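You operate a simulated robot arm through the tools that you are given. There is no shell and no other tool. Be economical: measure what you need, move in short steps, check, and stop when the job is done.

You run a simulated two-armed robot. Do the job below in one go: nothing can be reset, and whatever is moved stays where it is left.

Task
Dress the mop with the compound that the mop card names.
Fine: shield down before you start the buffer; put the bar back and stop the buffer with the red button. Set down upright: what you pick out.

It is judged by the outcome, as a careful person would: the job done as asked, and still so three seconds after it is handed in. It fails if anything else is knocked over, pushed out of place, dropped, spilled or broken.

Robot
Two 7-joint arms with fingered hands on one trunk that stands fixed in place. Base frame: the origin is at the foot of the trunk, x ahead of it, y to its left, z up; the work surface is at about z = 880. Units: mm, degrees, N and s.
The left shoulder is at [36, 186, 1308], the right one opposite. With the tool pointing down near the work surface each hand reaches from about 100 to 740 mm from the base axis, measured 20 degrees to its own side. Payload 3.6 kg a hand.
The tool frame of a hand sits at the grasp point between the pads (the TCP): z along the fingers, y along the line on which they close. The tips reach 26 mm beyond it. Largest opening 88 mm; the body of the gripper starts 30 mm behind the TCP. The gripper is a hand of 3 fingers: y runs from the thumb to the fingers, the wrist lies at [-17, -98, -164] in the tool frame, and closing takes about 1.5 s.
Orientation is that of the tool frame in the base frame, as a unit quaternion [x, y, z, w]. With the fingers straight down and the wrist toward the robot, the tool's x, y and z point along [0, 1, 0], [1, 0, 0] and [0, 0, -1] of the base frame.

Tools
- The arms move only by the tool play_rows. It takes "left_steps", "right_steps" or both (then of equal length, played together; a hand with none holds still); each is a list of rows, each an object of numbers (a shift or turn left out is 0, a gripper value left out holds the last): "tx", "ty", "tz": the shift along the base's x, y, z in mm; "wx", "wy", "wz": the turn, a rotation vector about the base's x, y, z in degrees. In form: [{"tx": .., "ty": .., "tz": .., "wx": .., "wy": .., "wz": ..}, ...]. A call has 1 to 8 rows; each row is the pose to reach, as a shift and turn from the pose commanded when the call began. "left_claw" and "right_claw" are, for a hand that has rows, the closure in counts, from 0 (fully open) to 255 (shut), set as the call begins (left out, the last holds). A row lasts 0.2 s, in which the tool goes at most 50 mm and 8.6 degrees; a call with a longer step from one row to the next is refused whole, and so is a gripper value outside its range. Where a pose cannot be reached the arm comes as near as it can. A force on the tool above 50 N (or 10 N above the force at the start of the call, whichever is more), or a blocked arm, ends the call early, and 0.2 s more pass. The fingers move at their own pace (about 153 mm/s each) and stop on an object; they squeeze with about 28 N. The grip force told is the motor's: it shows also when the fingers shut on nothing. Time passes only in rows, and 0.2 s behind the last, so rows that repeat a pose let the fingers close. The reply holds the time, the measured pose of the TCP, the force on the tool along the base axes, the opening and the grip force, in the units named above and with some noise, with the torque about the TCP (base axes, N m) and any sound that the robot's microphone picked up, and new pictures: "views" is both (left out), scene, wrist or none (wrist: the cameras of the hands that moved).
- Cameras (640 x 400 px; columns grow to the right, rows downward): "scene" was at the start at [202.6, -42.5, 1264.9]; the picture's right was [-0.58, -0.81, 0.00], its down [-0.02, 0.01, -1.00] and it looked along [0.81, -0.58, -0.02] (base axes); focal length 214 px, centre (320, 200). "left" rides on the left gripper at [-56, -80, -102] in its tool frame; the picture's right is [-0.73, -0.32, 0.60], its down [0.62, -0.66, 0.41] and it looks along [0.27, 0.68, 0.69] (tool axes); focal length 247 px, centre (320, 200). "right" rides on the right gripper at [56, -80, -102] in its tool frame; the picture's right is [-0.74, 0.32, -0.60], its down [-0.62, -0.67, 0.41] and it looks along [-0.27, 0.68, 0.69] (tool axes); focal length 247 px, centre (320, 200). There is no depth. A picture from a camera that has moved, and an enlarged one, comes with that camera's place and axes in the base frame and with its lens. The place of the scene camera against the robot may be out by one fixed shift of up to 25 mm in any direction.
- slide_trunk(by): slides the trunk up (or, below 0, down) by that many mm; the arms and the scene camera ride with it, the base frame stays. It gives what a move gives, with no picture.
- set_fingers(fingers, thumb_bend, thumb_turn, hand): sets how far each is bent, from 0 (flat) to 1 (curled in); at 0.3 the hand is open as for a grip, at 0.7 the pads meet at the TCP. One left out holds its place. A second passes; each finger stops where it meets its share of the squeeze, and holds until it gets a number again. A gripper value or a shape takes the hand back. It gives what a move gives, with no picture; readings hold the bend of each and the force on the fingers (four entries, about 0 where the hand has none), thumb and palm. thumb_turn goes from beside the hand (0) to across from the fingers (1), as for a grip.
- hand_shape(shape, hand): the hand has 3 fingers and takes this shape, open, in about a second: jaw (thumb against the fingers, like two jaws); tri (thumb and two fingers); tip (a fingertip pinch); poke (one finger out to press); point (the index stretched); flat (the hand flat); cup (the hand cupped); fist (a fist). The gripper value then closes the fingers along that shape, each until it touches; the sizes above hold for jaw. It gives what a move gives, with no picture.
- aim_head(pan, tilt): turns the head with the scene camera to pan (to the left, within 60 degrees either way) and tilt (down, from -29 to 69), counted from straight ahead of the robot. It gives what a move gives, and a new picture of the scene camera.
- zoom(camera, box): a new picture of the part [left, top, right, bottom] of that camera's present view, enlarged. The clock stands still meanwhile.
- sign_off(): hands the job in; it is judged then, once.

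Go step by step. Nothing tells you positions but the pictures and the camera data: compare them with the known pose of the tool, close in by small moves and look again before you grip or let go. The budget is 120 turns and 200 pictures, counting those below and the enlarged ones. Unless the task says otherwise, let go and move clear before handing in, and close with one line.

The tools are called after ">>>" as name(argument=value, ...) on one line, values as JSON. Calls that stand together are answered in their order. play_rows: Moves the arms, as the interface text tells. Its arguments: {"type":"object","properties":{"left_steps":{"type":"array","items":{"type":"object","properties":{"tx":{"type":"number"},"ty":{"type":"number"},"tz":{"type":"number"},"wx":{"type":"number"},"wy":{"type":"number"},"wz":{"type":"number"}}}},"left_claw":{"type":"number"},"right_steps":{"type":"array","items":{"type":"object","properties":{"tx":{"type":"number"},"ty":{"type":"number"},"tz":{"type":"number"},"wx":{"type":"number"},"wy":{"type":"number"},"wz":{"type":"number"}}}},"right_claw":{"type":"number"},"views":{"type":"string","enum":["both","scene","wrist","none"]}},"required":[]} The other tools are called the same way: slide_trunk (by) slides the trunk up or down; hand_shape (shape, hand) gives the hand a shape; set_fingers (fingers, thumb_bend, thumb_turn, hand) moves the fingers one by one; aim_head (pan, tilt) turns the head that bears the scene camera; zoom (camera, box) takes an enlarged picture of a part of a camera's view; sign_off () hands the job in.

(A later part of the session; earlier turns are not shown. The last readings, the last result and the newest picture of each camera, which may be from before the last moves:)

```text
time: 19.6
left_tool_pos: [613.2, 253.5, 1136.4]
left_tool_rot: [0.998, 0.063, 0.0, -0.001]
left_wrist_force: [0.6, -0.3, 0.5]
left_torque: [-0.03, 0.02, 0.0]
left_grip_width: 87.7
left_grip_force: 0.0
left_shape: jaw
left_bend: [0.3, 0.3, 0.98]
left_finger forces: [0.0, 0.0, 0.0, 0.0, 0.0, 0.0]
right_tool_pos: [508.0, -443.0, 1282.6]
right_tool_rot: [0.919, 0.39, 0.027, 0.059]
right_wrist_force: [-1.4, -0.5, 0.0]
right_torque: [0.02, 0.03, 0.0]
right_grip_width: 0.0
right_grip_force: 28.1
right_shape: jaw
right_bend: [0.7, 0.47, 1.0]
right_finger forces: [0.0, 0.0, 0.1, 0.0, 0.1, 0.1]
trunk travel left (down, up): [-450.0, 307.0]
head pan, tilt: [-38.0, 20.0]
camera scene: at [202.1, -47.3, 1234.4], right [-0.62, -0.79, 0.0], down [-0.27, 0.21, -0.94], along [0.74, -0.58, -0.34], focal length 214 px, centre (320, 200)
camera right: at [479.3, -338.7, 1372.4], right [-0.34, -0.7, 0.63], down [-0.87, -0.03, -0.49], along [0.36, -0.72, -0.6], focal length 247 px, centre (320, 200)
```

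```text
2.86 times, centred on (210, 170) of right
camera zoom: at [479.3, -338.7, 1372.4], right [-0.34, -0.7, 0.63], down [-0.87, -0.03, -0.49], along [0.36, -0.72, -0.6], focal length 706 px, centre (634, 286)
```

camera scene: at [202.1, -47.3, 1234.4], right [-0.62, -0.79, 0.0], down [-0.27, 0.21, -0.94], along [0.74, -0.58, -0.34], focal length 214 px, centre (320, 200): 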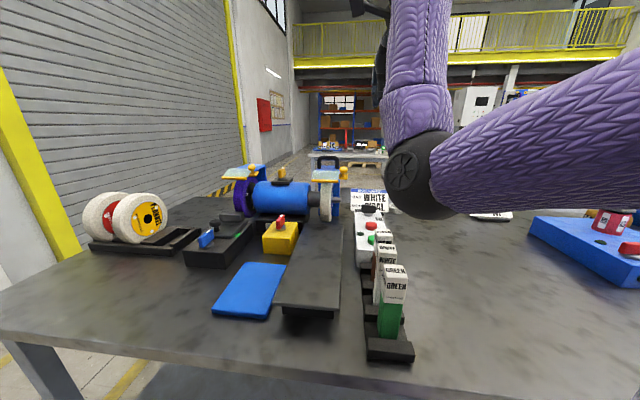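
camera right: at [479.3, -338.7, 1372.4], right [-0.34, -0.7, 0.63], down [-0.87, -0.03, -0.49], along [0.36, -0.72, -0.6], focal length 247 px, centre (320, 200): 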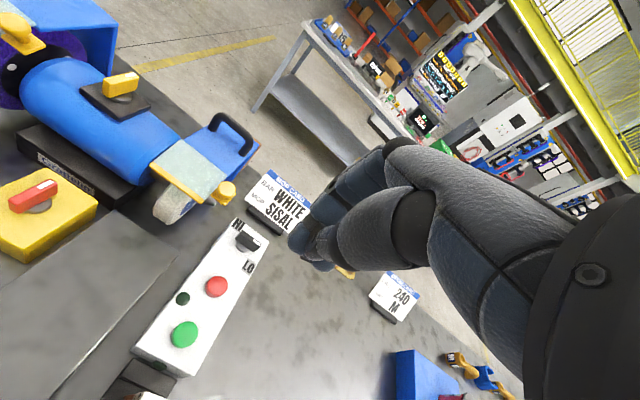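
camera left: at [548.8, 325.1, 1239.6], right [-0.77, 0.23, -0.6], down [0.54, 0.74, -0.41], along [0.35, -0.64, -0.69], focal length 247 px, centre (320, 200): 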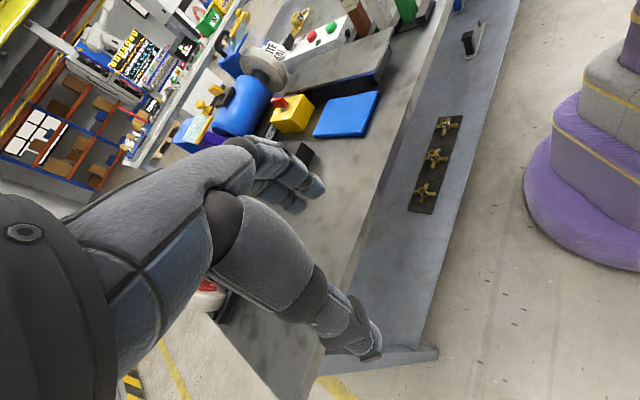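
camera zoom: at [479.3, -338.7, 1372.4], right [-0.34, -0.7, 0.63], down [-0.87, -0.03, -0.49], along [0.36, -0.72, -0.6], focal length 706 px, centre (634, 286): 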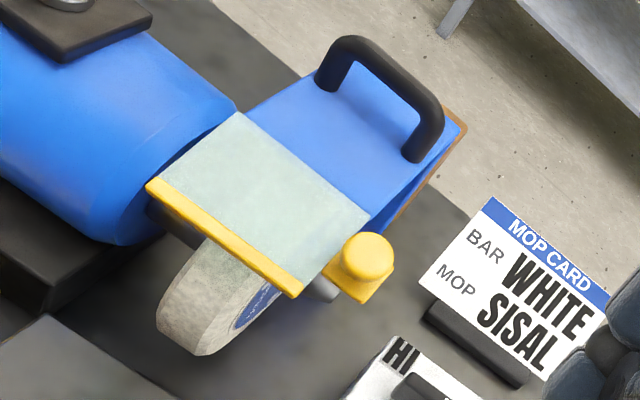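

The card pairs WHITE with a mop, but the job only asks for the compound on the fitted mop. I'll now turn the right hand square to the rack, open, above the white bar.

>>> play_rows(right_steps=[{"tx": -25, "ty": 20, "wx": 2.5, "wy": 2.7}, {"tx": -50, "ty": 40, "wx": 5.1, "wy": 5.3}], right_claw=0, views="none")

>>> play_rows(right_steps=[{"tx": -7, "ty": 5, "wz": 8.5}, {"tx": -14, "ty": 11, "wz": 17}, {"tx": -21, "ty": 16, "wz": 25.5}, {"tx": -28, "ty": 22, "wz": 34}, {"tx": -35, "ty": 27, "wz": 42.5}, {"tx": -42, "ty": 33, "wz": 51}, {"tx": -50, "ty": 38, "wz": 59.5}, {"tx": -58, "ty": 43, "wz": 68}], views="none")

>>> play_rows(right_steps=[{"wz": 7.5, "tz": -20}, {"wz": 15, "tz": -40}, {"wz": 22, "tz": -60}, {"wz": 22, "tz": -80}], views="both")

```text
time: 20.2
left_tool_pos: [613.7, 254.6, 1136.6]
left_tool_rot: [0.998, 0.062, 0.0, 0.0]
left_wrist_force: [0.5, 0.6, -0.6]
left_torque: [0.02, -0.01, 0.03]
left_grip_width: 87.9
left_grip_force: 0.1
left_shape: jaw
left_bend: [0.3, 0.3, 0.98]
left_finger forces: [0.0, 0.1, 0.0, 0.0, 0.0, 0.1]
right_tool_pos: [459.5, -401.9, 1281.2]
right_tool_rot: [0.921, 0.39, 0.001, 0.0]
right_wrist_force: [1.1, 0.2, -0.3]
right_torque: [0.02, -0.02, 0.01]
right_grip_width: 87.9
right_grip_force: 0.0
right_shape: jaw
right_bend: [0.3, 0.3, 0.98]
right_finger forces: [0.0, 0.0, 0.0, 0.0, 0.0, 0.0]
trunk travel left (down, up): [-450.0, 307.0]
head pan, tilt: [-38.0, 20.0]
```

```text
time: 22.0
left_tool_pos: [614.3, 253.1, 1136.9]
left_tool_rot: [0.998, 0.063, 0.0, -0.001]
left_wrist_force: [0.6, -0.4, 0.7]
left_torque: [-0.01, -0.02, -0.01]
left_grip_width: 87.7
left_grip_force: 0.1
left_shape: jaw
left_bend: [0.3, 0.3, 0.98]
left_finger forces: [0.1, 0.0, 0.1, 0.0, 0.1, 0.0]
right_tool_pos: [417.3, -405.7, 1263.1]
right_tool_rot: [0.544, 0.839, 0.001, 0.0]
right_wrist_force: [0.6, -0.4, 0.1]
right_torque: [0.0, 0.0, 0.03]
right_grip_width: 87.8
right_grip_force: 0.0
right_shape: jaw
right_bend: [0.3, 0.3, 0.98]
right_finger forces: [0.0, 0.1, 0.0, 0.1, 0.0, 0.0]
right hand out of reach, approached as far as the arm can: row 4, 5, 6, 7, 8
trunk travel left (down, up): [-450.0, 307.0]
head pan, tilt: [-38.0, 20.0]
```

```text
time: 23.0
left_tool_pos: [614.6, 253.7, 1137.0]
left_tool_rot: [0.998, 0.063, 0.0, -0.001]
left_wrist_force: [0.5, -0.1, 0.5]
left_torque: [-0.01, 0.0, -0.03]
left_grip_width: 87.9
left_grip_force: 0.1
left_shape: jaw
left_bend: [0.3, 0.3, 0.98]
left_finger forces: [0.0, 0.0, 0.0, 0.0, 0.0, 0.1]
right_tool_pos: [417.0, -404.4, 1185.9]
right_tool_rot: [0.375, 0.927, 0.001, 0.001]
right_wrist_force: [-0.6, 0.3, 0.1]
right_torque: [0.0, -0.01, 0.03]
right_grip_width: 87.7
right_grip_force: 0.0
right_shape: jaw
right_bend: [0.3, 0.3, 0.98]
right_finger forces: [0.0, 0.0, 0.0, 0.0, 0.0, 0.0]
trunk travel left (down, up): [-450.0, 307.0]
head pan, tilt: [-38.0, 20.0]
camera scene: at [202.7, -47.1, 1234.3], right [-0.62, -0.79, 0.0], down [-0.27, 0.21, -0.94], along [0.74, -0.58, -0.34], focal length 214 px, centre (320, 200)
camera right: at [319.8, -423.1, 1286.7], right [0.75, -0.28, 0.6], down [-0.01, -0.91, -0.41], along [0.66, 0.3, -0.69], focal length 247 px, centre (320, 200)
```

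scene: 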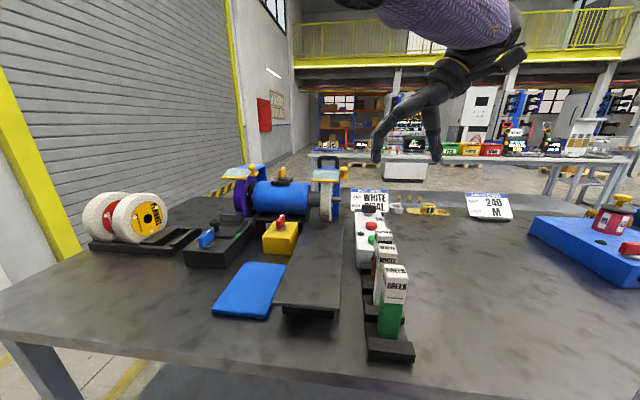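
right: 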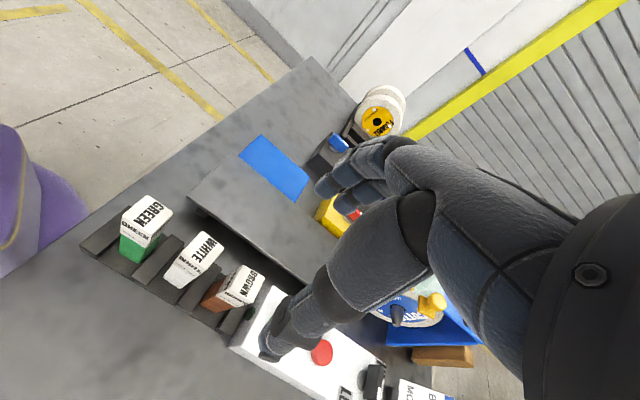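

>>> zoom(camera="right", box=[70, 180, 290, 350])

>>> slide_trunk(by=150)

```text
2.35 times, centred on (180, 265) of right
camera zoom: at [319.8, -423.1, 1286.7], right [0.75, -0.28, 0.6], down [-0.01, -0.91, -0.41], along [0.66, 0.3, -0.69], focal length 581 px, centre (649, 47)
```

zoom: 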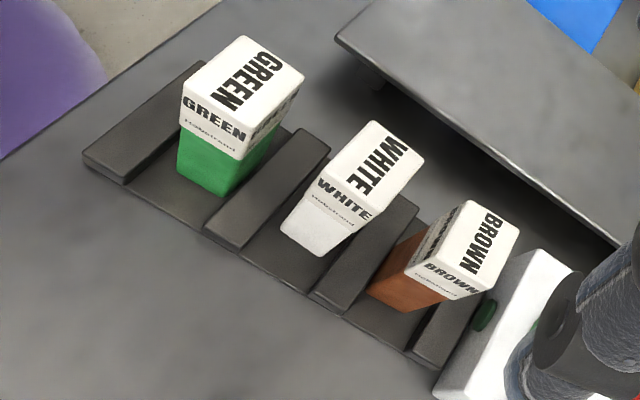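

```text
time: 24.8
left_tool_pos: [612.3, 253.1, 1291.4]
left_tool_rot: [0.999, 0.053, 0.003, 0.0]
left_wrist_force: [-0.3, 0.7, -0.2]
left_torque: [0.01, 0.0, 0.02]
left_grip_width: 87.7
left_grip_force: 0.1
left_shape: jaw
left_bend: [0.3, 0.3, 0.98]
left_finger forces: [0.1, 0.1, 0.0, 0.0, 0.0, 0.0]
right_tool_pos: [417.0, -405.5, 1335.0]
right_tool_rot: [0.375, 0.927, 0.001, -0.002]
right_wrist_force: [0.7, 0.3, 0.2]
right_torque: [0.0, 0.03, 0.0]
right_grip_width: 87.6
right_grip_force: 0.0
right_shape: jaw
right_bend: [0.3, 0.3, 0.98]
right_finger forces: [0.0, 0.0, 0.0, 0.1, 0.0, 0.0]
trunk travel left (down, up): [-600.0, 157.0]
head pan, tilt: [-38.0, 20.0]
```

White bar top centre refines to (398,-358,1011). I'll bring the open hand to about 70 mm above it and look.

>>> play_rows(right_steps=[{"tx": -4, "ty": 10, "tz": -40}, {"tx": -8, "ty": 20, "tz": -80}, {"tx": -12, "ty": 30, "tz": -120}, {"tx": -16, "ty": 40, "tz": -160}, {"tx": -18.5, "ty": 47, "tz": -200}, {"tx": -18.5, "ty": 47, "tz": -240}], views="both")

```text
time: 26.2
left_tool_pos: [611.5, 253.1, 1291.4]
left_tool_rot: [0.999, 0.053, 0.003, -0.001]
left_wrist_force: [-0.6, -0.4, 0.0]
left_torque: [0.02, -0.02, -0.03]
left_grip_width: 88.0
left_grip_force: 0.1
left_shape: jaw
left_bend: [0.3, 0.3, 0.98]
left_finger forces: [0.0, 0.0, 0.0, 0.0, 0.1, 0.0]
right_tool_pos: [396.3, -360.8, 1096.6]
right_tool_rot: [0.375, 0.927, 0.002, -0.002]
right_wrist_force: [0.5, -0.6, -0.1]
right_torque: [-0.01, 0.05, 0.0]
right_grip_width: 87.8
right_grip_force: 0.1
right_shape: jaw
right_bend: [0.3, 0.3, 0.98]
right_finger forces: [0.0, 0.0, 0.1, 0.0, 0.0, 0.0]
trunk travel left (down, up): [-600.0, 157.0]
head pan, tilt: [-38.0, 20.0]
camera scene: at [195.0, -47.9, 1388.8], right [-0.62, -0.79, 0.0], down [-0.27, 0.21, -0.94], along [0.74, -0.58, -0.34], focal length 214 px, centre (320, 200)
camera right: at [301.0, -378.1, 1197.7], right [0.75, -0.28, 0.6], down [-0.01, -0.91, -0.41], along [0.66, 0.3, -0.69], focal length 247 px, centre (320, 200)
```

scene: 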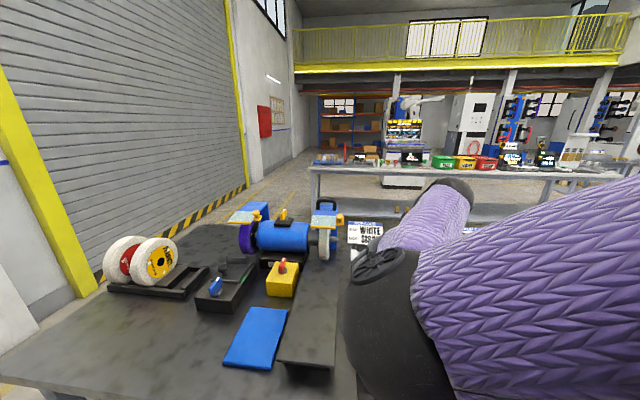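
right: 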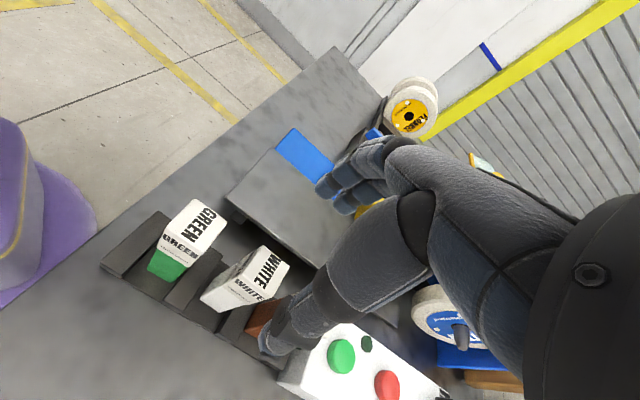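

>>> zoom(camera="right", box=[130, 180, 390, 380])

```text
2.00 times, centred on (260, 280) of right
camera zoom: at [301.0, -378.1, 1197.7], right [0.75, -0.28, 0.6], down [-0.01, -0.91, -0.41], along [0.66, 0.3, -0.69], focal length 494 px, centre (440, 40)
```

zoom: 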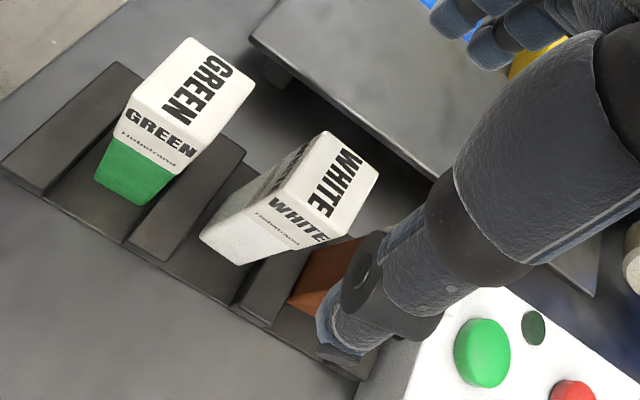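

Aligned within a couple of mm. I'll go down around the white bar.

>>> play_rows(right_steps=[{"tx": 2, "ty": 2, "tz": -25}, {"tx": 2, "ty": 2, "tz": -50}, {"tx": 2, "ty": 2, "tz": -75}, {"tx": 2, "ty": 2, "tz": -90}, {"tx": 2, "ty": 2, "tz": -103}, {"tx": 2, "ty": 2, "tz": -103}], views="wrist")

>>> zoom(camera="right", box=[130, 180, 390, 380])

```text
time: 27.6
left_tool_pos: [612.7, 253.6, 1292.3]
left_tool_rot: [0.999, 0.053, 0.003, -0.001]
left_wrist_force: [0.5, -0.3, 0.7]
left_torque: [0.01, -0.02, 0.0]
left_grip_width: 87.8
left_grip_force: 0.0
left_shape: jaw
left_bend: [0.3, 0.3, 0.98]
left_finger forces: [0.0, 0.0, 0.1, 0.1, 0.0, 0.0]
right_tool_pos: [400.5, -354.7, 993.9]
right_tool_rot: [0.376, 0.927, 0.001, -0.002]
right_wrist_force: [-0.5, -0.1, 0.2]
right_torque: [0.0, 0.01, -0.02]
right_grip_width: 87.8
right_grip_force: 0.0
right_shape: jaw
right_bend: [0.3, 0.3, 0.98]
right_finger forces: [0.0, 0.1, 0.0, 0.0, 0.0, 0.0]
trunk travel left (down, up): [-600.0, 157.0]
head pan, tilt: [-38.0, 20.0]
camera right: at [305.1, -374.5, 1095.0], right [0.75, -0.28, 0.6], down [-0.02, -0.91, -0.41], along [0.66, 0.3, -0.69], focal length 247 px, centre (320, 200)
```

right: 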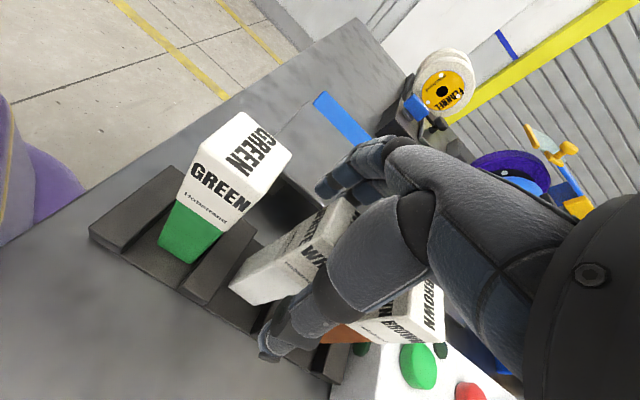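

```text
2.00 times, centred on (260, 280) of right
camera zoom: at [305.1, -374.5, 1095.0], right [0.75, -0.28, 0.6], down [-0.02, -0.91, -0.41], along [0.66, 0.3, -0.69], focal length 494 px, centre (440, 40)
```

zoom: 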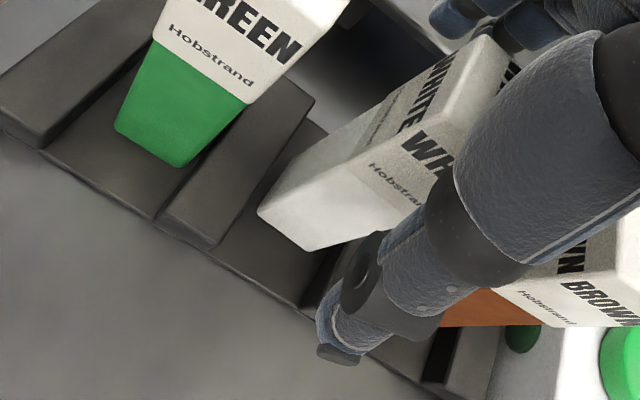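

The bar sits between thumb and fingers. I'll close the hand.

>>> play_rows(right_steps=[{"tx": -1, "ty": -3}, {"tx": -1, "ty": -3}, {"tx": -1, "ty": -3}, {"tx": -1, "ty": -3}, {"tx": -1, "ty": -3}, {"tx": -1, "ty": -3}, {"tx": -1, "ty": -3}, {"tx": -1, "ty": -3}], right_claw=255, views="wrist")

```text
time: 29.4
left_tool_pos: [612.7, 254.0, 1292.2]
left_tool_rot: [0.999, 0.053, 0.004, 0.0]
left_wrist_force: [-0.7, 0.3, -0.1]
left_torque: [0.03, 0.01, 0.0]
left_grip_width: 87.7
left_grip_force: 0.1
left_shape: jaw
left_bend: [0.3, 0.3, 0.98]
left_finger forces: [0.1, 0.1, 0.0, 0.0, 0.1, 0.1]
right_tool_pos: [399.6, -359.6, 992.5]
right_tool_rot: [0.375, 0.927, 0.001, -0.001]
right_wrist_force: [-0.8, 0.0, -0.2]
right_torque: [0.0, 0.02, -0.01]
right_grip_width: 24.7
right_grip_force: 27.7
right_shape: jaw
right_bend: [0.56, 0.72, 1.0]
right_finger forces: [13.7, 11.8, 0.1, 0.1, 25.5, 0.1]
trunk travel left (down, up): [-600.0, 157.0]
head pan, tilt: [-38.0, 20.0]
camera right: at [304.0, -377.6, 1095.0], right [0.75, -0.28, 0.6], down [-0.02, -0.91, -0.41], along [0.66, 0.3, -0.69], focal length 247 px, centre (320, 200)
```

right: 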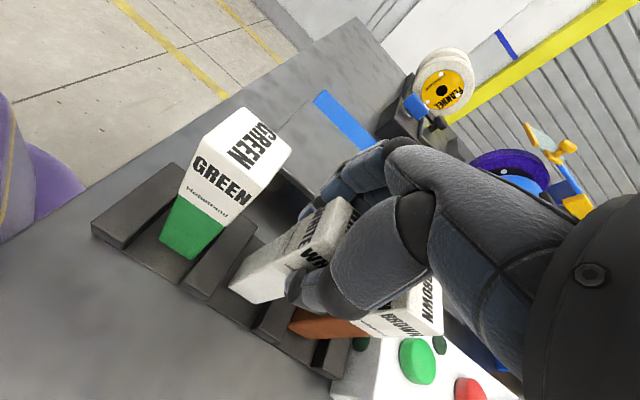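

The bar is held well, but the buffer has to be started first, and I can only do that with this hand. I'll let the bar go in its slot, rise, and press green with closed fingertips.

>>> play_rows(right_steps=[{}, {}, {}, {}, {}, {}], right_claw=0, views="none")

>>> play_rows(right_steps=[{"tz": 25}, {"tz": 60}, {"tz": 100}, {"tx": 27, "ty": -27, "tz": 120}, {"tx": 54, "ty": -54, "tz": 120}, {"tx": 81, "ty": -80, "tz": 120}, {"tx": 105, "ty": -104, "tz": 120}, {"tx": 105, "ty": -104, "tz": 100}], views="wrist")

```text
time: 30.8
left_tool_pos: [612.3, 254.8, 1290.6]
left_tool_rot: [0.999, 0.053, 0.003, 0.0]
left_wrist_force: [-0.1, -0.9, 0.5]
left_torque: [0.01, 0.01, 0.01]
left_grip_width: 87.7
left_grip_force: 0.1
left_shape: jaw
left_bend: [0.3, 0.3, 0.98]
left_finger forces: [0.0, 0.0, 0.0, 0.1, 0.1, 0.0]
right_tool_pos: [400.8, -358.9, 993.1]
right_tool_rot: [0.375, 0.927, 0.001, -0.001]
right_wrist_force: [-0.9, 0.3, 0.2]
right_torque: [-0.01, -0.06, -0.02]
right_grip_width: 87.7
right_grip_force: 0.1
right_shape: jaw
right_bend: [0.3, 0.3, 0.98]
right_finger forces: [0.0, 0.0, 0.1, 0.1, 0.0, 0.1]
trunk travel left (down, up): [-600.0, 157.0]
head pan, tilt: [-38.0, 20.0]
```

```text
time: 32.6
left_tool_pos: [611.7, 253.5, 1291.5]
left_tool_rot: [0.999, 0.053, 0.003, 0.0]
left_wrist_force: [0.6, 0.8, 0.0]
left_torque: [0.01, 0.05, 0.0]
left_grip_width: 88.0
left_grip_force: 0.1
left_shape: jaw
left_bend: [0.3, 0.3, 0.98]
left_finger forces: [0.0, 0.0, 0.1, 0.1, 0.0, 0.1]
right_tool_pos: [504.8, -461.9, 1091.6]
right_tool_rot: [0.375, 0.927, 0.0, 0.0]
right_wrist_force: [0.3, 0.1, -0.1]
right_torque: [0.0, -0.04, -0.01]
right_grip_width: 87.7
right_grip_force: 0.0
right_shape: jaw
right_bend: [0.3, 0.3, 0.98]
right_finger forces: [0.0, 0.1, 0.0, 0.0, 0.0, 0.0]
trunk travel left (down, up): [-600.0, 157.0]
head pan, tilt: [-38.0, 20.0]
camera right: at [407.8, -480.9, 1193.8], right [0.75, -0.28, 0.6], down [-0.02, -0.91, -0.41], along [0.66, 0.3, -0.69], focal length 247 px, centre (320, 200)
```

right: 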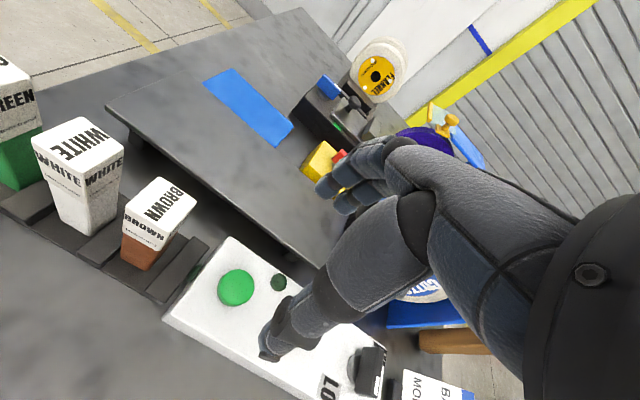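

The TCP is right over the green button. I'll close the fingers and come down above it.

>>> play_rows(right_steps=[{"tz": -20}, {"tz": -40}, {"tz": -60}, {"tz": -80}, {"tz": -90}, {"tz": -100}, {"tz": -100}, {"tz": -100}], right_claw=255, views="wrist")

>>> zoom(camera="right", box=[200, 180, 400, 340])

```text
time: 34.4
left_tool_pos: [613.1, 253.9, 1291.0]
left_tool_rot: [0.999, 0.053, 0.004, 0.0]
left_wrist_force: [-0.9, -0.3, 0.1]
left_torque: [0.03, 0.02, -0.01]
left_grip_width: 87.8
left_grip_force: 0.1
left_shape: jaw
left_bend: [0.3, 0.3, 0.98]
left_finger forces: [0.0, 0.1, 0.0, 0.0, 0.1, 0.0]
right_tool_pos: [504.8, -462.7, 991.5]
right_tool_rot: [0.375, 0.927, 0.0, -0.001]
right_wrist_force: [1.3, -0.2, -0.3]
right_torque: [0.01, 0.03, -0.01]
right_grip_width: 0.0
right_grip_force: 28.3
right_shape: jaw
right_bend: [0.7, 0.46, 1.0]
right_finger forces: [0.0, 0.0, 0.0, 0.0, 0.1, 0.1]
trunk travel left (down, up): [-600.0, 157.0]
head pan, tilt: [-38.0, 20.0]
camera right: at [409.0, -480.5, 1094.1], right [0.75, -0.28, 0.6], down [-0.02, -0.91, -0.41], along [0.66, 0.3, -0.69], focal length 247 px, centre (320, 200)
```

right: 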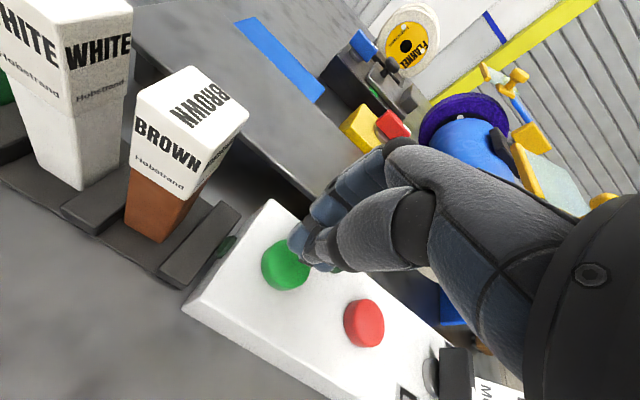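

```text
2.50 times, centred on (300, 260) of right
camera zoom: at [409.0, -480.5, 1094.1], right [0.75, -0.28, 0.6], down [-0.02, -0.91, -0.41], along [0.66, 0.3, -0.69], focal length 617 px, centre (370, 50)
```

zoom: 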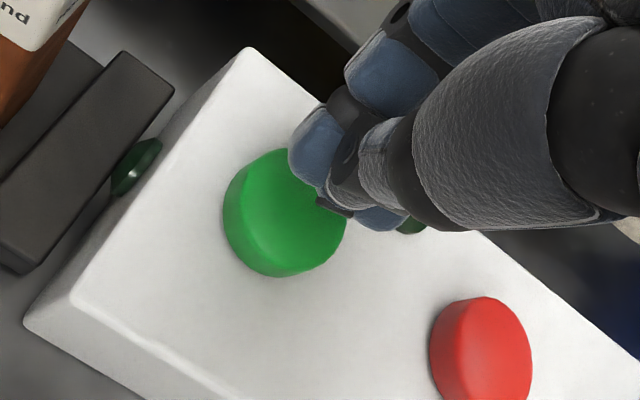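

>>> play_rows(right_steps=[{"tz": -8}, {"tz": -16}, {"tz": -22}, {"tz": -27}, {"tz": -31}], views="wrist")

```text
time: 35.6
left_tool_pos: [610.4, 255.4, 1291.1]
left_tool_rot: [0.999, 0.054, 0.003, 0.0]
left_wrist_force: [0.8, 0.1, -0.1]
left_torque: [-0.02, 0.02, -0.02]
left_grip_width: 87.7
left_grip_force: 0.1
left_shape: jaw
left_bend: [0.3, 0.3, 0.98]
left_finger forces: [0.0, 0.0, 0.0, 0.2, 0.0, 0.0]
right_tool_pos: [498.9, -454.3, 969.6]
right_tool_rot: [0.377, 0.926, 0.003, 0.006]
right_wrist_force: [6.8, -1.0, 19.8]
right_torque: [-0.14, -0.38, 0.06]
right_grip_width: 0.0
right_grip_force: 27.9
right_shape: jaw
right_bend: [0.7, 0.46, 1.0]
right_finger forces: [0.0, 0.0, 0.0, 0.1, 0.0, 0.1]
right hand out of reach, approached as far as the arm can: row 2, 3, 4, 5
trunk travel left (down, up): [-600.0, 157.0]
head pan, tilt: [-38.0, 20.0]
heard: click
camera right: at [401.3, -471.2, 1070.7], right [0.74, -0.29, 0.61], down [-0.01, -0.91, -0.41], along [0.67, 0.3, -0.68], focal length 247 px, centre (320, 200)
```

right: 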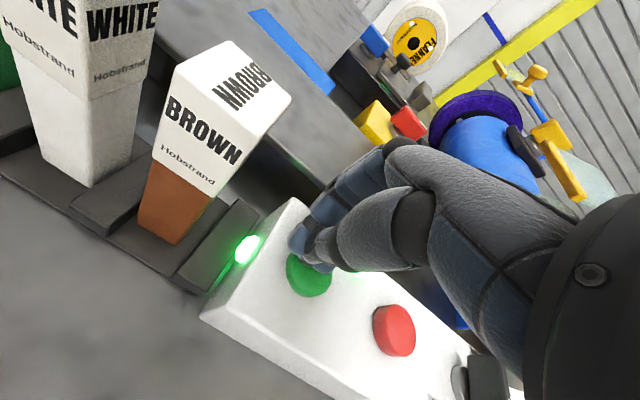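

Click heard, and the green lamp on the box is lit. I'll lift, open the hand and check the mop is turning.

>>> play_rows(right_steps=[{"tz": 20}, {"tz": 50}, {"tz": 90}, {"tz": 130}, {"tz": 130}], views="both")

>>> zoom(camera="scene", box=[220, 190, 400, 300])

```text
time: 36.8
left_tool_pos: [611.7, 253.2, 1291.1]
left_tool_rot: [0.999, 0.054, 0.003, 0.0]
left_wrist_force: [0.1, 0.0, -0.8]
left_torque: [-0.01, 0.04, -0.02]
left_grip_width: 87.9
left_grip_force: 0.1
left_shape: jaw
left_bend: [0.3, 0.3, 0.98]
left_finger forces: [0.1, 0.0, 0.0, 0.0, 0.1, 0.1]
right_tool_pos: [494.3, -453.7, 1095.0]
right_tool_rot: [0.376, 0.927, 0.001, -0.001]
right_wrist_force: [-0.3, 0.8, -0.1]
right_torque: [-0.05, 0.02, 0.0]
right_grip_width: 0.1
right_grip_force: 27.7
right_shape: jaw
right_bend: [0.7, 0.46, 1.0]
right_finger forces: [0.0, 0.1, 0.0, 0.0, 0.1, 0.0]
trunk travel left (down, up): [-600.0, 157.0]
head pan, tilt: [-38.0, 20.0]
camera scene: at [195.5, -47.0, 1388.8], right [-0.62, -0.79, 0.0], down [-0.27, 0.21, -0.94], along [0.74, -0.58, -0.34], focal length 214 px, centre (320, 200)
camera right: at [398.3, -472.0, 1197.2], right [0.75, -0.28, 0.6], down [-0.02, -0.91, -0.41], along [0.66, 0.3, -0.69], focal length 247 px, centre (320, 200)
```

scene: 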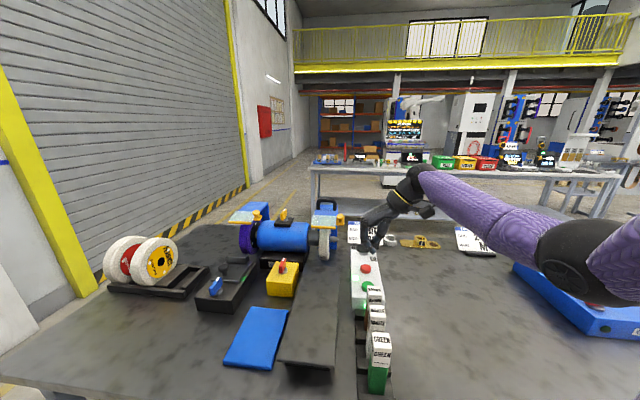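
right: 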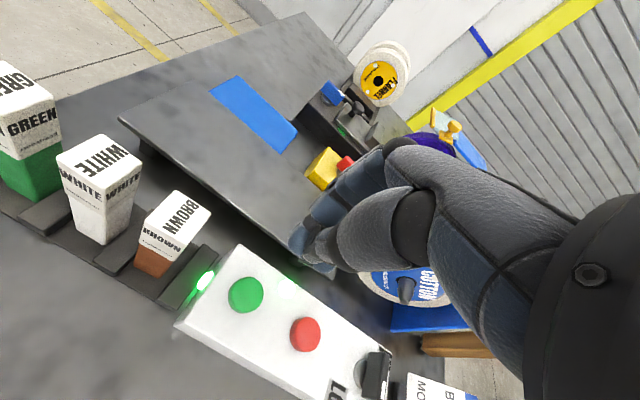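

```text
3.56 times, centred on (310, 245) of scene
camera zoom: at [195.5, -47.0, 1388.8], right [-0.62, -0.79, 0.0], down [-0.27, 0.21, -0.94], along [0.74, -0.58, -0.34], focal length 763 px, centre (356, 40)
```

zoom: 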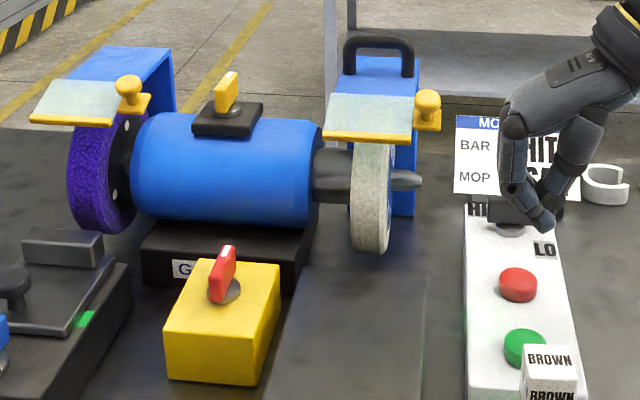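

>>> zoom(camera="right", box=[170, 230, 450, 400])

>>> play_rows(right_steps=[{"tx": -20, "ty": 20}, {"tx": -40, "ty": 40}], right_claw=0, views="wrist")

>>> zoom(camera="right", box=[170, 230, 450, 400])

```text
2.29 times, centred on (310, 315) of right
camera zoom: at [398.3, -472.0, 1197.2], right [0.75, -0.28, 0.6], down [-0.02, -0.91, -0.41], along [0.66, 0.3, -0.69], focal length 564 px, centre (343, -63)
```

zoom: 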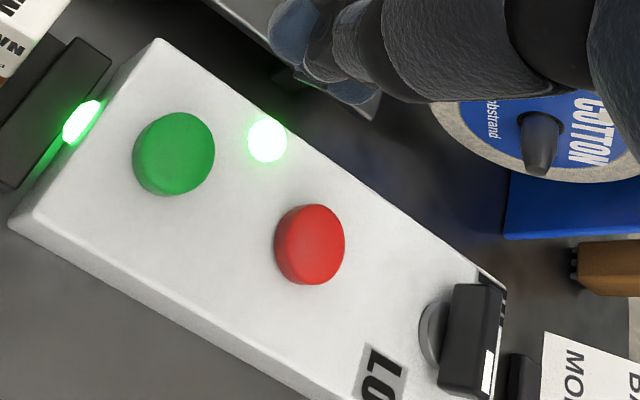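

```text
time: 37.4
left_tool_pos: [611.8, 254.0, 1291.9]
left_tool_rot: [0.999, 0.053, 0.003, 0.0]
left_wrist_force: [0.0, -0.2, 0.0]
left_torque: [0.02, 0.01, 0.0]
left_grip_width: 87.9
left_grip_force: 0.0
left_shape: jaw
left_bend: [0.3, 0.3, 0.98]
left_finger forces: [0.0, 0.1, 0.0, 0.0, 0.1, 0.0]
right_tool_pos: [455.6, -413.8, 1094.3]
right_tool_rot: [0.376, 0.927, 0.001, -0.001]
right_wrist_force: [-0.8, -0.3, 0.4]
right_torque: [-0.01, 0.03, 0.01]
right_grip_width: 87.7
right_grip_force: 0.0
right_shape: jaw
right_bend: [0.3, 0.3, 0.98]
right_finger forces: [0.0, 0.0, 0.0, 0.0, 0.0, 0.0]
trunk travel left (down, up): [-600.0, 157.0]
head pan, tilt: [-38.0, 20.0]
camera right: at [358.4, -432.4, 1196.9], right [0.75, -0.28, 0.6], down [-0.01, -0.91, -0.41], along [0.66, 0.3, -0.69], focal length 247 px, centre (320, 200)
```

right: 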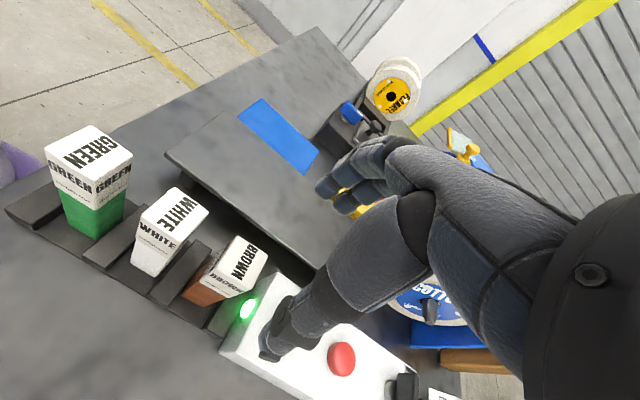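

```text
2.29 times, centred on (310, 315) of right
camera zoom: at [358.4, -432.4, 1196.9], right [0.75, -0.28, 0.6], down [-0.01, -0.91, -0.41], along [0.66, 0.3, -0.69], focal length 564 px, centre (343, -63)
```

zoom: 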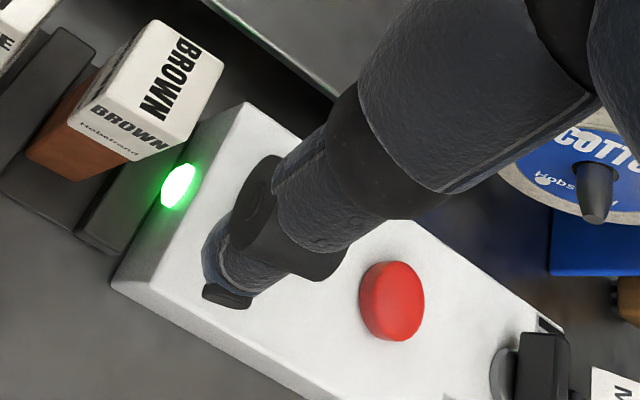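

It's running (the label has turned and the lamps are lit). Back to the white bar.

>>> play_rows(right_steps=[{"tx": -28, "ty": 27}, {"tx": -56, "ty": 54.5}, {"tx": -56, "ty": 54.5}], views="wrist")

```text
time: 38.2
left_tool_pos: [612.4, 254.0, 1290.3]
left_tool_rot: [0.999, 0.053, 0.003, 0.0]
left_wrist_force: [-0.2, 0.1, 0.6]
left_torque: [-0.02, -0.01, 0.01]
left_grip_width: 87.6
left_grip_force: 0.0
left_shape: jaw
left_bend: [0.3, 0.3, 0.98]
left_finger forces: [0.0, 0.1, 0.0, 0.1, 0.0, 0.0]
right_tool_pos: [400.6, -359.3, 1095.2]
right_tool_rot: [0.375, 0.927, 0.0, -0.002]
right_wrist_force: [0.1, -0.3, -0.8]
right_torque: [0.01, 0.01, 0.02]
right_grip_width: 87.8
right_grip_force: 0.0
right_shape: jaw
right_bend: [0.3, 0.3, 0.98]
right_finger forces: [0.0, 0.0, 0.1, 0.1, 0.0, 0.1]
trunk travel left (down, up): [-600.0, 157.0]
head pan, tilt: [-38.0, 20.0]
camera right: at [304.3, -378.1, 1196.9], right [0.75, -0.28, 0.6], down [-0.02, -0.91, -0.41], along [0.66, 0.3, -0.69], focal length 247 px, centre (320, 200)
```

right: 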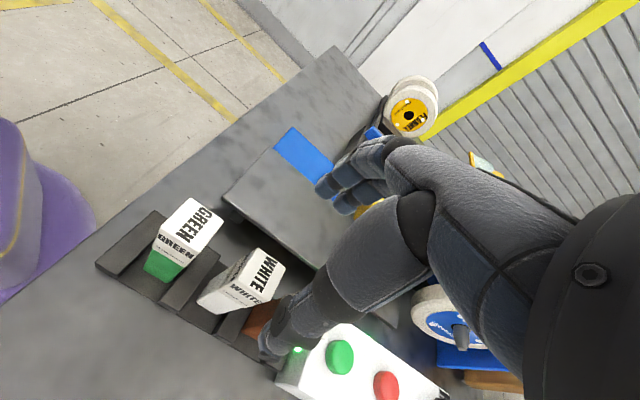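

>>> play_rows(right_steps=[{"tz": -25}, {"tz": -50}, {"tz": -75}, {"tz": -92}, {"tz": -102}, {"tz": -102}], views="none")

>>> play_rows(right_steps=[{}, {}, {}, {}, {}, {}, {}, {}], right_claw=255, views="none")

```text
time: 39.6
left_tool_pos: [612.2, 251.6, 1292.7]
left_tool_rot: [0.999, 0.053, 0.003, 0.0]
left_wrist_force: [-1.0, 0.5, -0.8]
left_torque: [-0.01, -0.01, 0.03]
left_grip_width: 87.8
left_grip_force: 0.1
left_shape: jaw
left_bend: [0.3, 0.3, 0.98]
left_finger forces: [0.1, 0.0, 0.0, 0.0, 0.1, 0.0]
right_tool_pos: [399.0, -359.0, 993.6]
right_tool_rot: [0.376, 0.927, 0.001, 0.0]
right_wrist_force: [0.4, -0.9, 0.7]
right_torque: [0.01, -0.01, 0.01]
right_grip_width: 87.6
right_grip_force: 0.0
right_shape: jaw
right_bend: [0.3, 0.3, 0.98]
right_finger forces: [0.0, 0.1, 0.1, 0.0, 0.0, 0.0]
trunk travel left (down, up): [-600.0, 157.0]
head pan, tilt: [-38.0, 20.0]
```

```text
time: 41.4
left_tool_pos: [611.8, 253.3, 1291.4]
left_tool_rot: [0.999, 0.053, 0.003, 0.0]
left_wrist_force: [0.5, 1.1, -0.2]
left_torque: [0.02, 0.01, -0.02]
left_grip_width: 87.6
left_grip_force: 0.0
left_shape: jaw
left_bend: [0.3, 0.3, 0.98]
left_finger forces: [0.1, 0.1, 0.1, 0.0, 0.1, 0.0]
right_tool_pos: [399.4, -358.3, 992.5]
right_tool_rot: [0.375, 0.927, 0.001, -0.002]
right_wrist_force: [0.2, -0.3, 0.6]
right_torque: [0.02, 0.03, 0.01]
right_grip_width: 25.3
right_grip_force: 28.3
right_shape: jaw
right_bend: [0.54, 0.73, 1.0]
right_finger forces: [13.1, 12.1, 0.0, 0.0, 25.1, 0.1]
trunk travel left (down, up): [-600.0, 157.0]
head pan, tilt: [-38.0, 20.0]
```

Gripped. Lifting straight up.

>>> play_rows(right_steps=[{"tz": 15}, {"tz": 40}, {"tz": 70}, {"tz": 100}, {"tz": 130}, {"tz": 150}, {"tz": 150}], views="both")

```text
time: 43.0
left_tool_pos: [612.8, 253.2, 1291.9]
left_tool_rot: [0.999, 0.053, 0.004, -0.001]
left_wrist_force: [-0.2, 0.4, 0.9]
left_torque: [-0.02, 0.0, -0.01]
left_grip_width: 87.9
left_grip_force: 0.1
left_shape: jaw
left_bend: [0.3, 0.3, 0.98]
left_finger forces: [0.1, 0.0, 0.0, 0.1, 0.1, 0.0]
right_tool_pos: [399.9, -359.2, 1145.1]
right_tool_rot: [0.375, 0.927, 0.001, -0.002]
right_wrist_force: [-0.3, -0.2, -2.1]
right_torque: [0.0, 0.01, -0.01]
right_grip_width: 25.0
right_grip_force: 27.9
right_shape: jaw
right_bend: [0.54, 0.73, 1.0]
right_finger forces: [12.9, 12.1, 0.0, 0.0, 25.1, 0.1]
trunk travel left (down, up): [-600.0, 157.0]
head pan, tilt: [-38.0, 20.0]
camera scene: at [195.3, -47.3, 1388.8], right [-0.62, -0.79, 0.0], down [-0.27, 0.21, -0.94], along [0.74, -0.58, -0.34], focal length 214 px, centre (320, 200)
camera right: at [303.2, -377.9, 1247.4], right [0.75, -0.28, 0.6], down [-0.02, -0.91, -0.41], along [0.66, 0.3, -0.69], focal length 247 px, centre (320, 200)
```

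scene: 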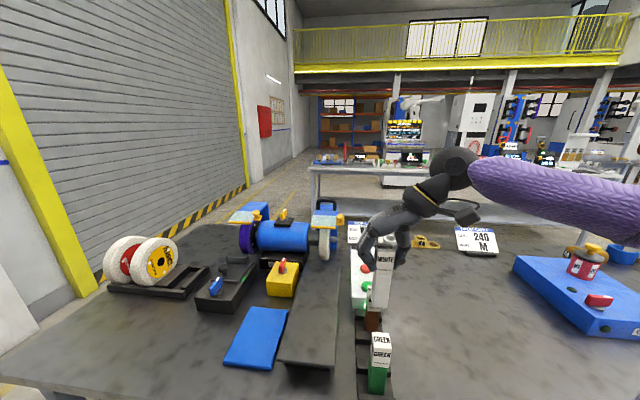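
right: 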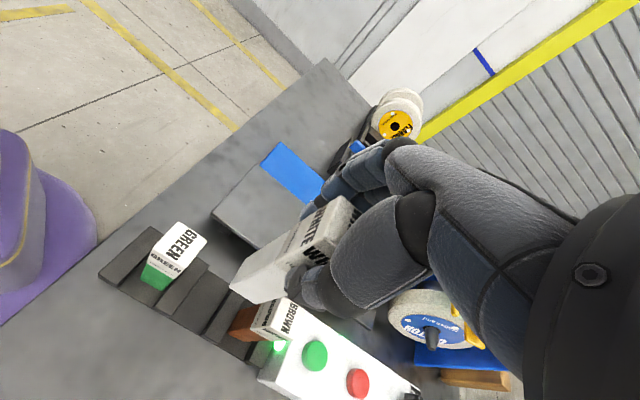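

The white bar is in hand and its slot is empty. I take the mop's centre as about 72 mm behind a front point near (678,-436,985). I'll tilt the bar 60° forward in front of it, staying clear of the shield.

>>> play_rows(right_steps=[{"tx": 10, "ty": 5, "tz": 5, "wx": -5.3, "wy": -5.3}, {"tx": 30, "ty": 10, "tz": 5, "wx": -10.6, "wy": -10.6}, {"tx": 50, "ty": 15, "tz": 5, "wx": -15.9, "wy": -15.9}, {"tx": 70, "ty": 20, "tz": 5, "wx": -21.2, "wy": -21.3}, {"tx": 90, "ty": 25, "tz": 5, "wx": -26.5, "wy": -26.6}, {"tx": 115, "ty": 30, "tz": 0, "wx": -31.8, "wy": -31.9}, {"tx": 138, "ty": 36, "tz": -5, "wx": -37, "wy": -37.2}, {"tx": 159, "ty": 41, "tz": -10, "wx": -42.3, "wy": -42.6}], views="both")

>>> zoom(camera="scene", box=[270, 180, 430, 300])

```text
time: 44.8
left_tool_pos: [612.5, 254.4, 1291.1]
left_tool_rot: [0.999, 0.053, 0.002, 0.0]
left_wrist_force: [0.5, 0.3, 0.0]
left_torque: [0.01, 0.01, -0.03]
left_grip_width: 87.9
left_grip_force: 0.0
left_shape: jaw
left_bend: [0.3, 0.3, 0.98]
left_finger forces: [0.0, 0.1, 0.0, 0.0, 0.0, 0.1]
right_tool_pos: [559.5, -316.8, 1133.7]
right_tool_rot: [0.324, 0.803, -0.193, 0.461]
right_wrist_force: [0.6, -0.7, -1.5]
right_torque: [0.07, 0.05, -0.01]
right_grip_width: 25.4
right_grip_force: 28.0
right_shape: jaw
right_bend: [0.54, 0.73, 1.0]
right_finger forces: [13.3, 12.0, 0.0, 0.0, 25.3, 0.1]
trunk travel left (down, up): [-600.0, 157.0]
head pan, tilt: [-38.0, 20.0]
camera scene: at [195.7, -46.8, 1388.8], right [-0.62, -0.79, 0.0], down [-0.27, 0.21, -0.94], along [0.74, -0.58, -0.34], focal length 214 px, centre (320, 200)
camera right: at [419.0, -292.7, 1136.6], right [0.12, 0.34, 0.93], down [0.02, -0.94, 0.34], along [0.99, -0.03, -0.12], focal length 247 px, centre (320, 200)
```

scene: 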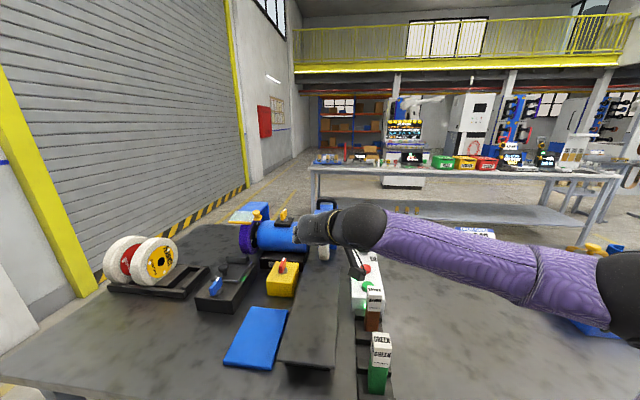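
right: 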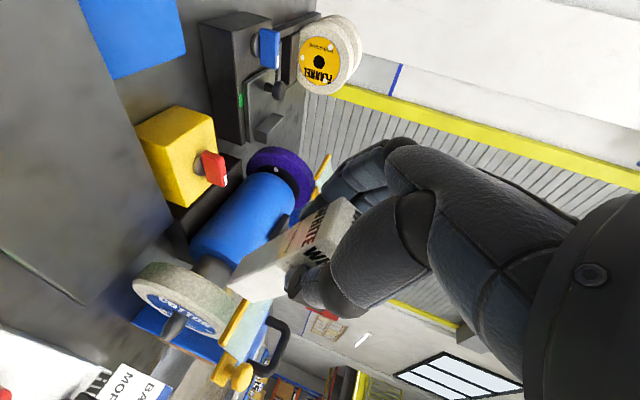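

```text
3.33 times, centred on (350, 240) of scene
camera zoom: at [195.7, -46.8, 1388.8], right [-0.62, -0.79, 0.0], down [-0.27, 0.21, -0.94], along [0.74, -0.58, -0.34], focal length 715 px, centre (220, 67)
```

zoom: 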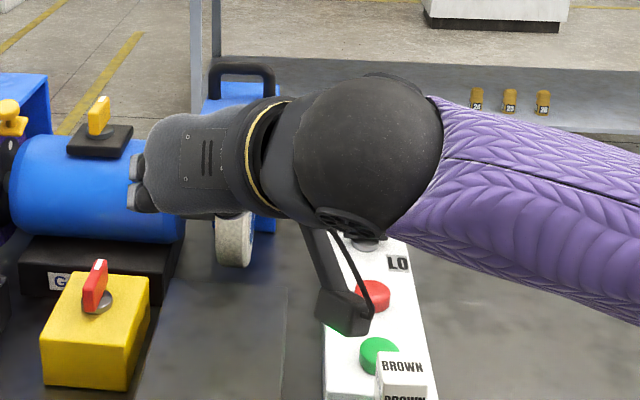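

The bar points at the mop just under the shield strip, centred on the rim. I'll lower it to the approach height and check.

>>> play_rows(right_steps=[{"tx": 4, "ty": -5, "tz": -30}, {"tx": 8, "ty": -10, "tz": -60}, {"tx": 12.5, "ty": -14.5, "tz": -86}, {"tx": 12.5, "ty": -14.5, "tz": -86}], views="both")

>>> zoom(camera="right", box=[120, 220, 340, 380])

```text
time: 45.8
left_tool_pos: [612.3, 252.5, 1291.8]
left_tool_rot: [0.999, 0.054, 0.004, 0.0]
left_wrist_force: [0.4, 1.2, -0.8]
left_torque: [0.0, 0.0, 0.0]
left_grip_width: 87.7
left_grip_force: 0.0
left_shape: jaw
left_bend: [0.3, 0.3, 0.98]
left_finger forces: [0.0, 0.0, 0.0, 0.0, 0.0, 0.1]
right_tool_pos: [569.2, -330.4, 1048.7]
right_tool_rot: [0.325, 0.804, -0.193, 0.46]
right_wrist_force: [-0.2, -0.4, -2.0]
right_torque: [0.08, 0.06, -0.02]
right_grip_width: 25.1
right_grip_force: 27.6
right_shape: jaw
right_bend: [0.54, 0.73, 1.0]
right_finger forces: [13.2, 12.0, 0.0, 0.0, 25.4, 0.0]
trunk travel left (down, up): [-600.0, 157.0]
head pan, tilt: [-38.0, 20.0]
camera scene: at [195.2, -47.2, 1388.8], right [-0.62, -0.79, 0.0], down [-0.27, 0.21, -0.94], along [0.74, -0.58, -0.34], focal length 214 px, centre (320, 200)
camera right: at [430.0, -306.8, 1051.0], right [0.12, 0.34, 0.93], down [0.01, -0.94, 0.34], along [0.99, -0.03, -0.12], focal length 247 px, centre (320, 200)
```

scene: 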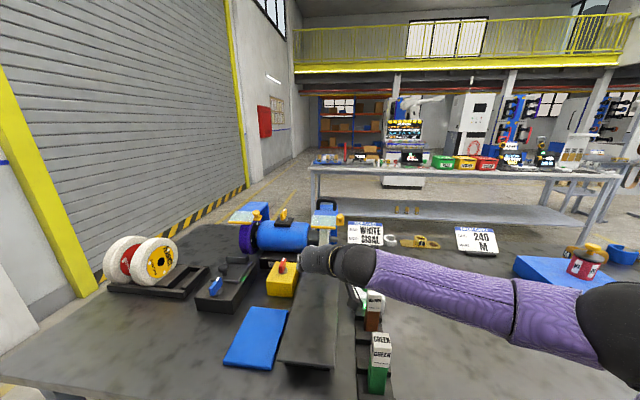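
right: 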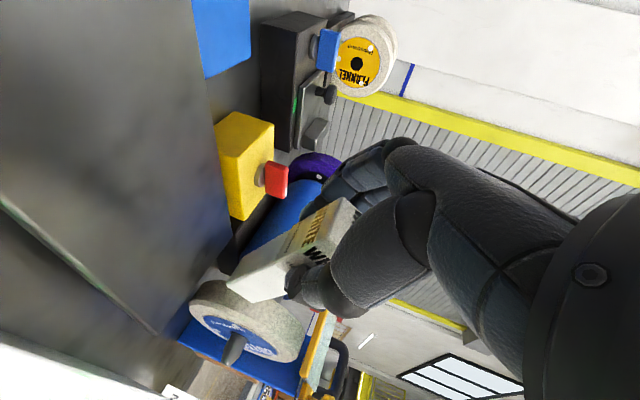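

```text
2.50 times, centred on (230, 300) of right
camera zoom: at [430.0, -306.8, 1051.0], right [0.12, 0.34, 0.93], down [0.01, -0.94, 0.34], along [0.99, -0.03, -0.12], focal length 617 px, centre (545, -50)
```

zoom: 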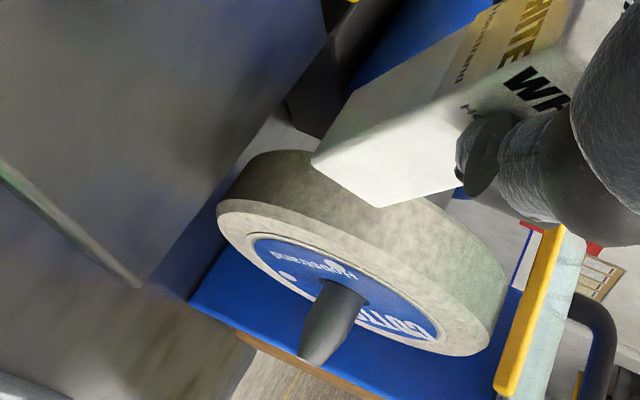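

The bar's end is level with the front of the mop and well clear of the shield strip. I'll advance along the bench direction.

>>> play_rows(right_steps=[{"tx": 7.1, "ty": -7.05}, {"tx": 14.2, "ty": -14.1}, {"tx": 21.3, "ty": -21.2}, {"tx": 27, "ty": -26.8}, {"tx": 31.2, "ty": -31}], views="wrist")

>>> zoom(camera="right", box=[120, 220, 340, 380])

```text
time: 47.0
left_tool_pos: [613.2, 253.1, 1291.7]
left_tool_rot: [0.999, 0.054, 0.004, -0.001]
left_wrist_force: [0.2, 0.7, -1.0]
left_torque: [0.0, -0.01, 0.0]
left_grip_width: 88.0
left_grip_force: 0.0
left_shape: jaw
left_bend: [0.3, 0.3, 0.98]
left_finger forces: [0.0, 0.1, 0.0, 0.0, 0.0, 0.0]
right_tool_pos: [600.9, -362.9, 1046.9]
right_tool_rot: [0.324, 0.803, -0.193, 0.461]
right_wrist_force: [0.2, 0.0, -0.9]
right_torque: [0.01, 0.05, 0.0]
right_grip_width: 25.2
right_grip_force: 27.9
right_shape: jaw
right_bend: [0.54, 0.73, 1.0]
right_finger forces: [13.2, 12.0, 0.0, 0.0, 25.3, 0.1]
trunk travel left (down, up): [-600.0, 157.0]
head pan, tilt: [-38.0, 20.0]
camera right: at [462.3, -339.2, 1050.3], right [0.12, 0.34, 0.93], down [0.02, -0.94, 0.34], along [0.99, -0.03, -0.12], focal length 247 px, centre (320, 200)
```

right: 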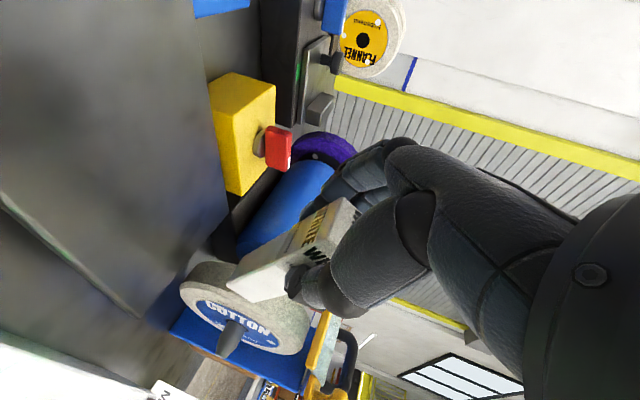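

```text
2.50 times, centred on (230, 300) of right
camera zoom: at [462.3, -339.2, 1050.3], right [0.12, 0.34, 0.93], down [0.02, -0.94, 0.34], along [0.99, -0.03, -0.12], focal length 617 px, centre (545, -50)
```

zoom: 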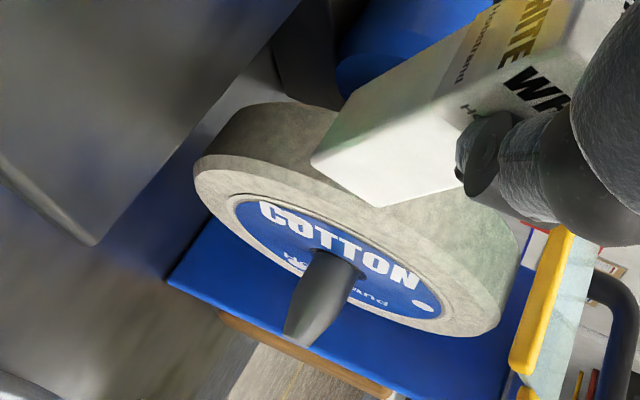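

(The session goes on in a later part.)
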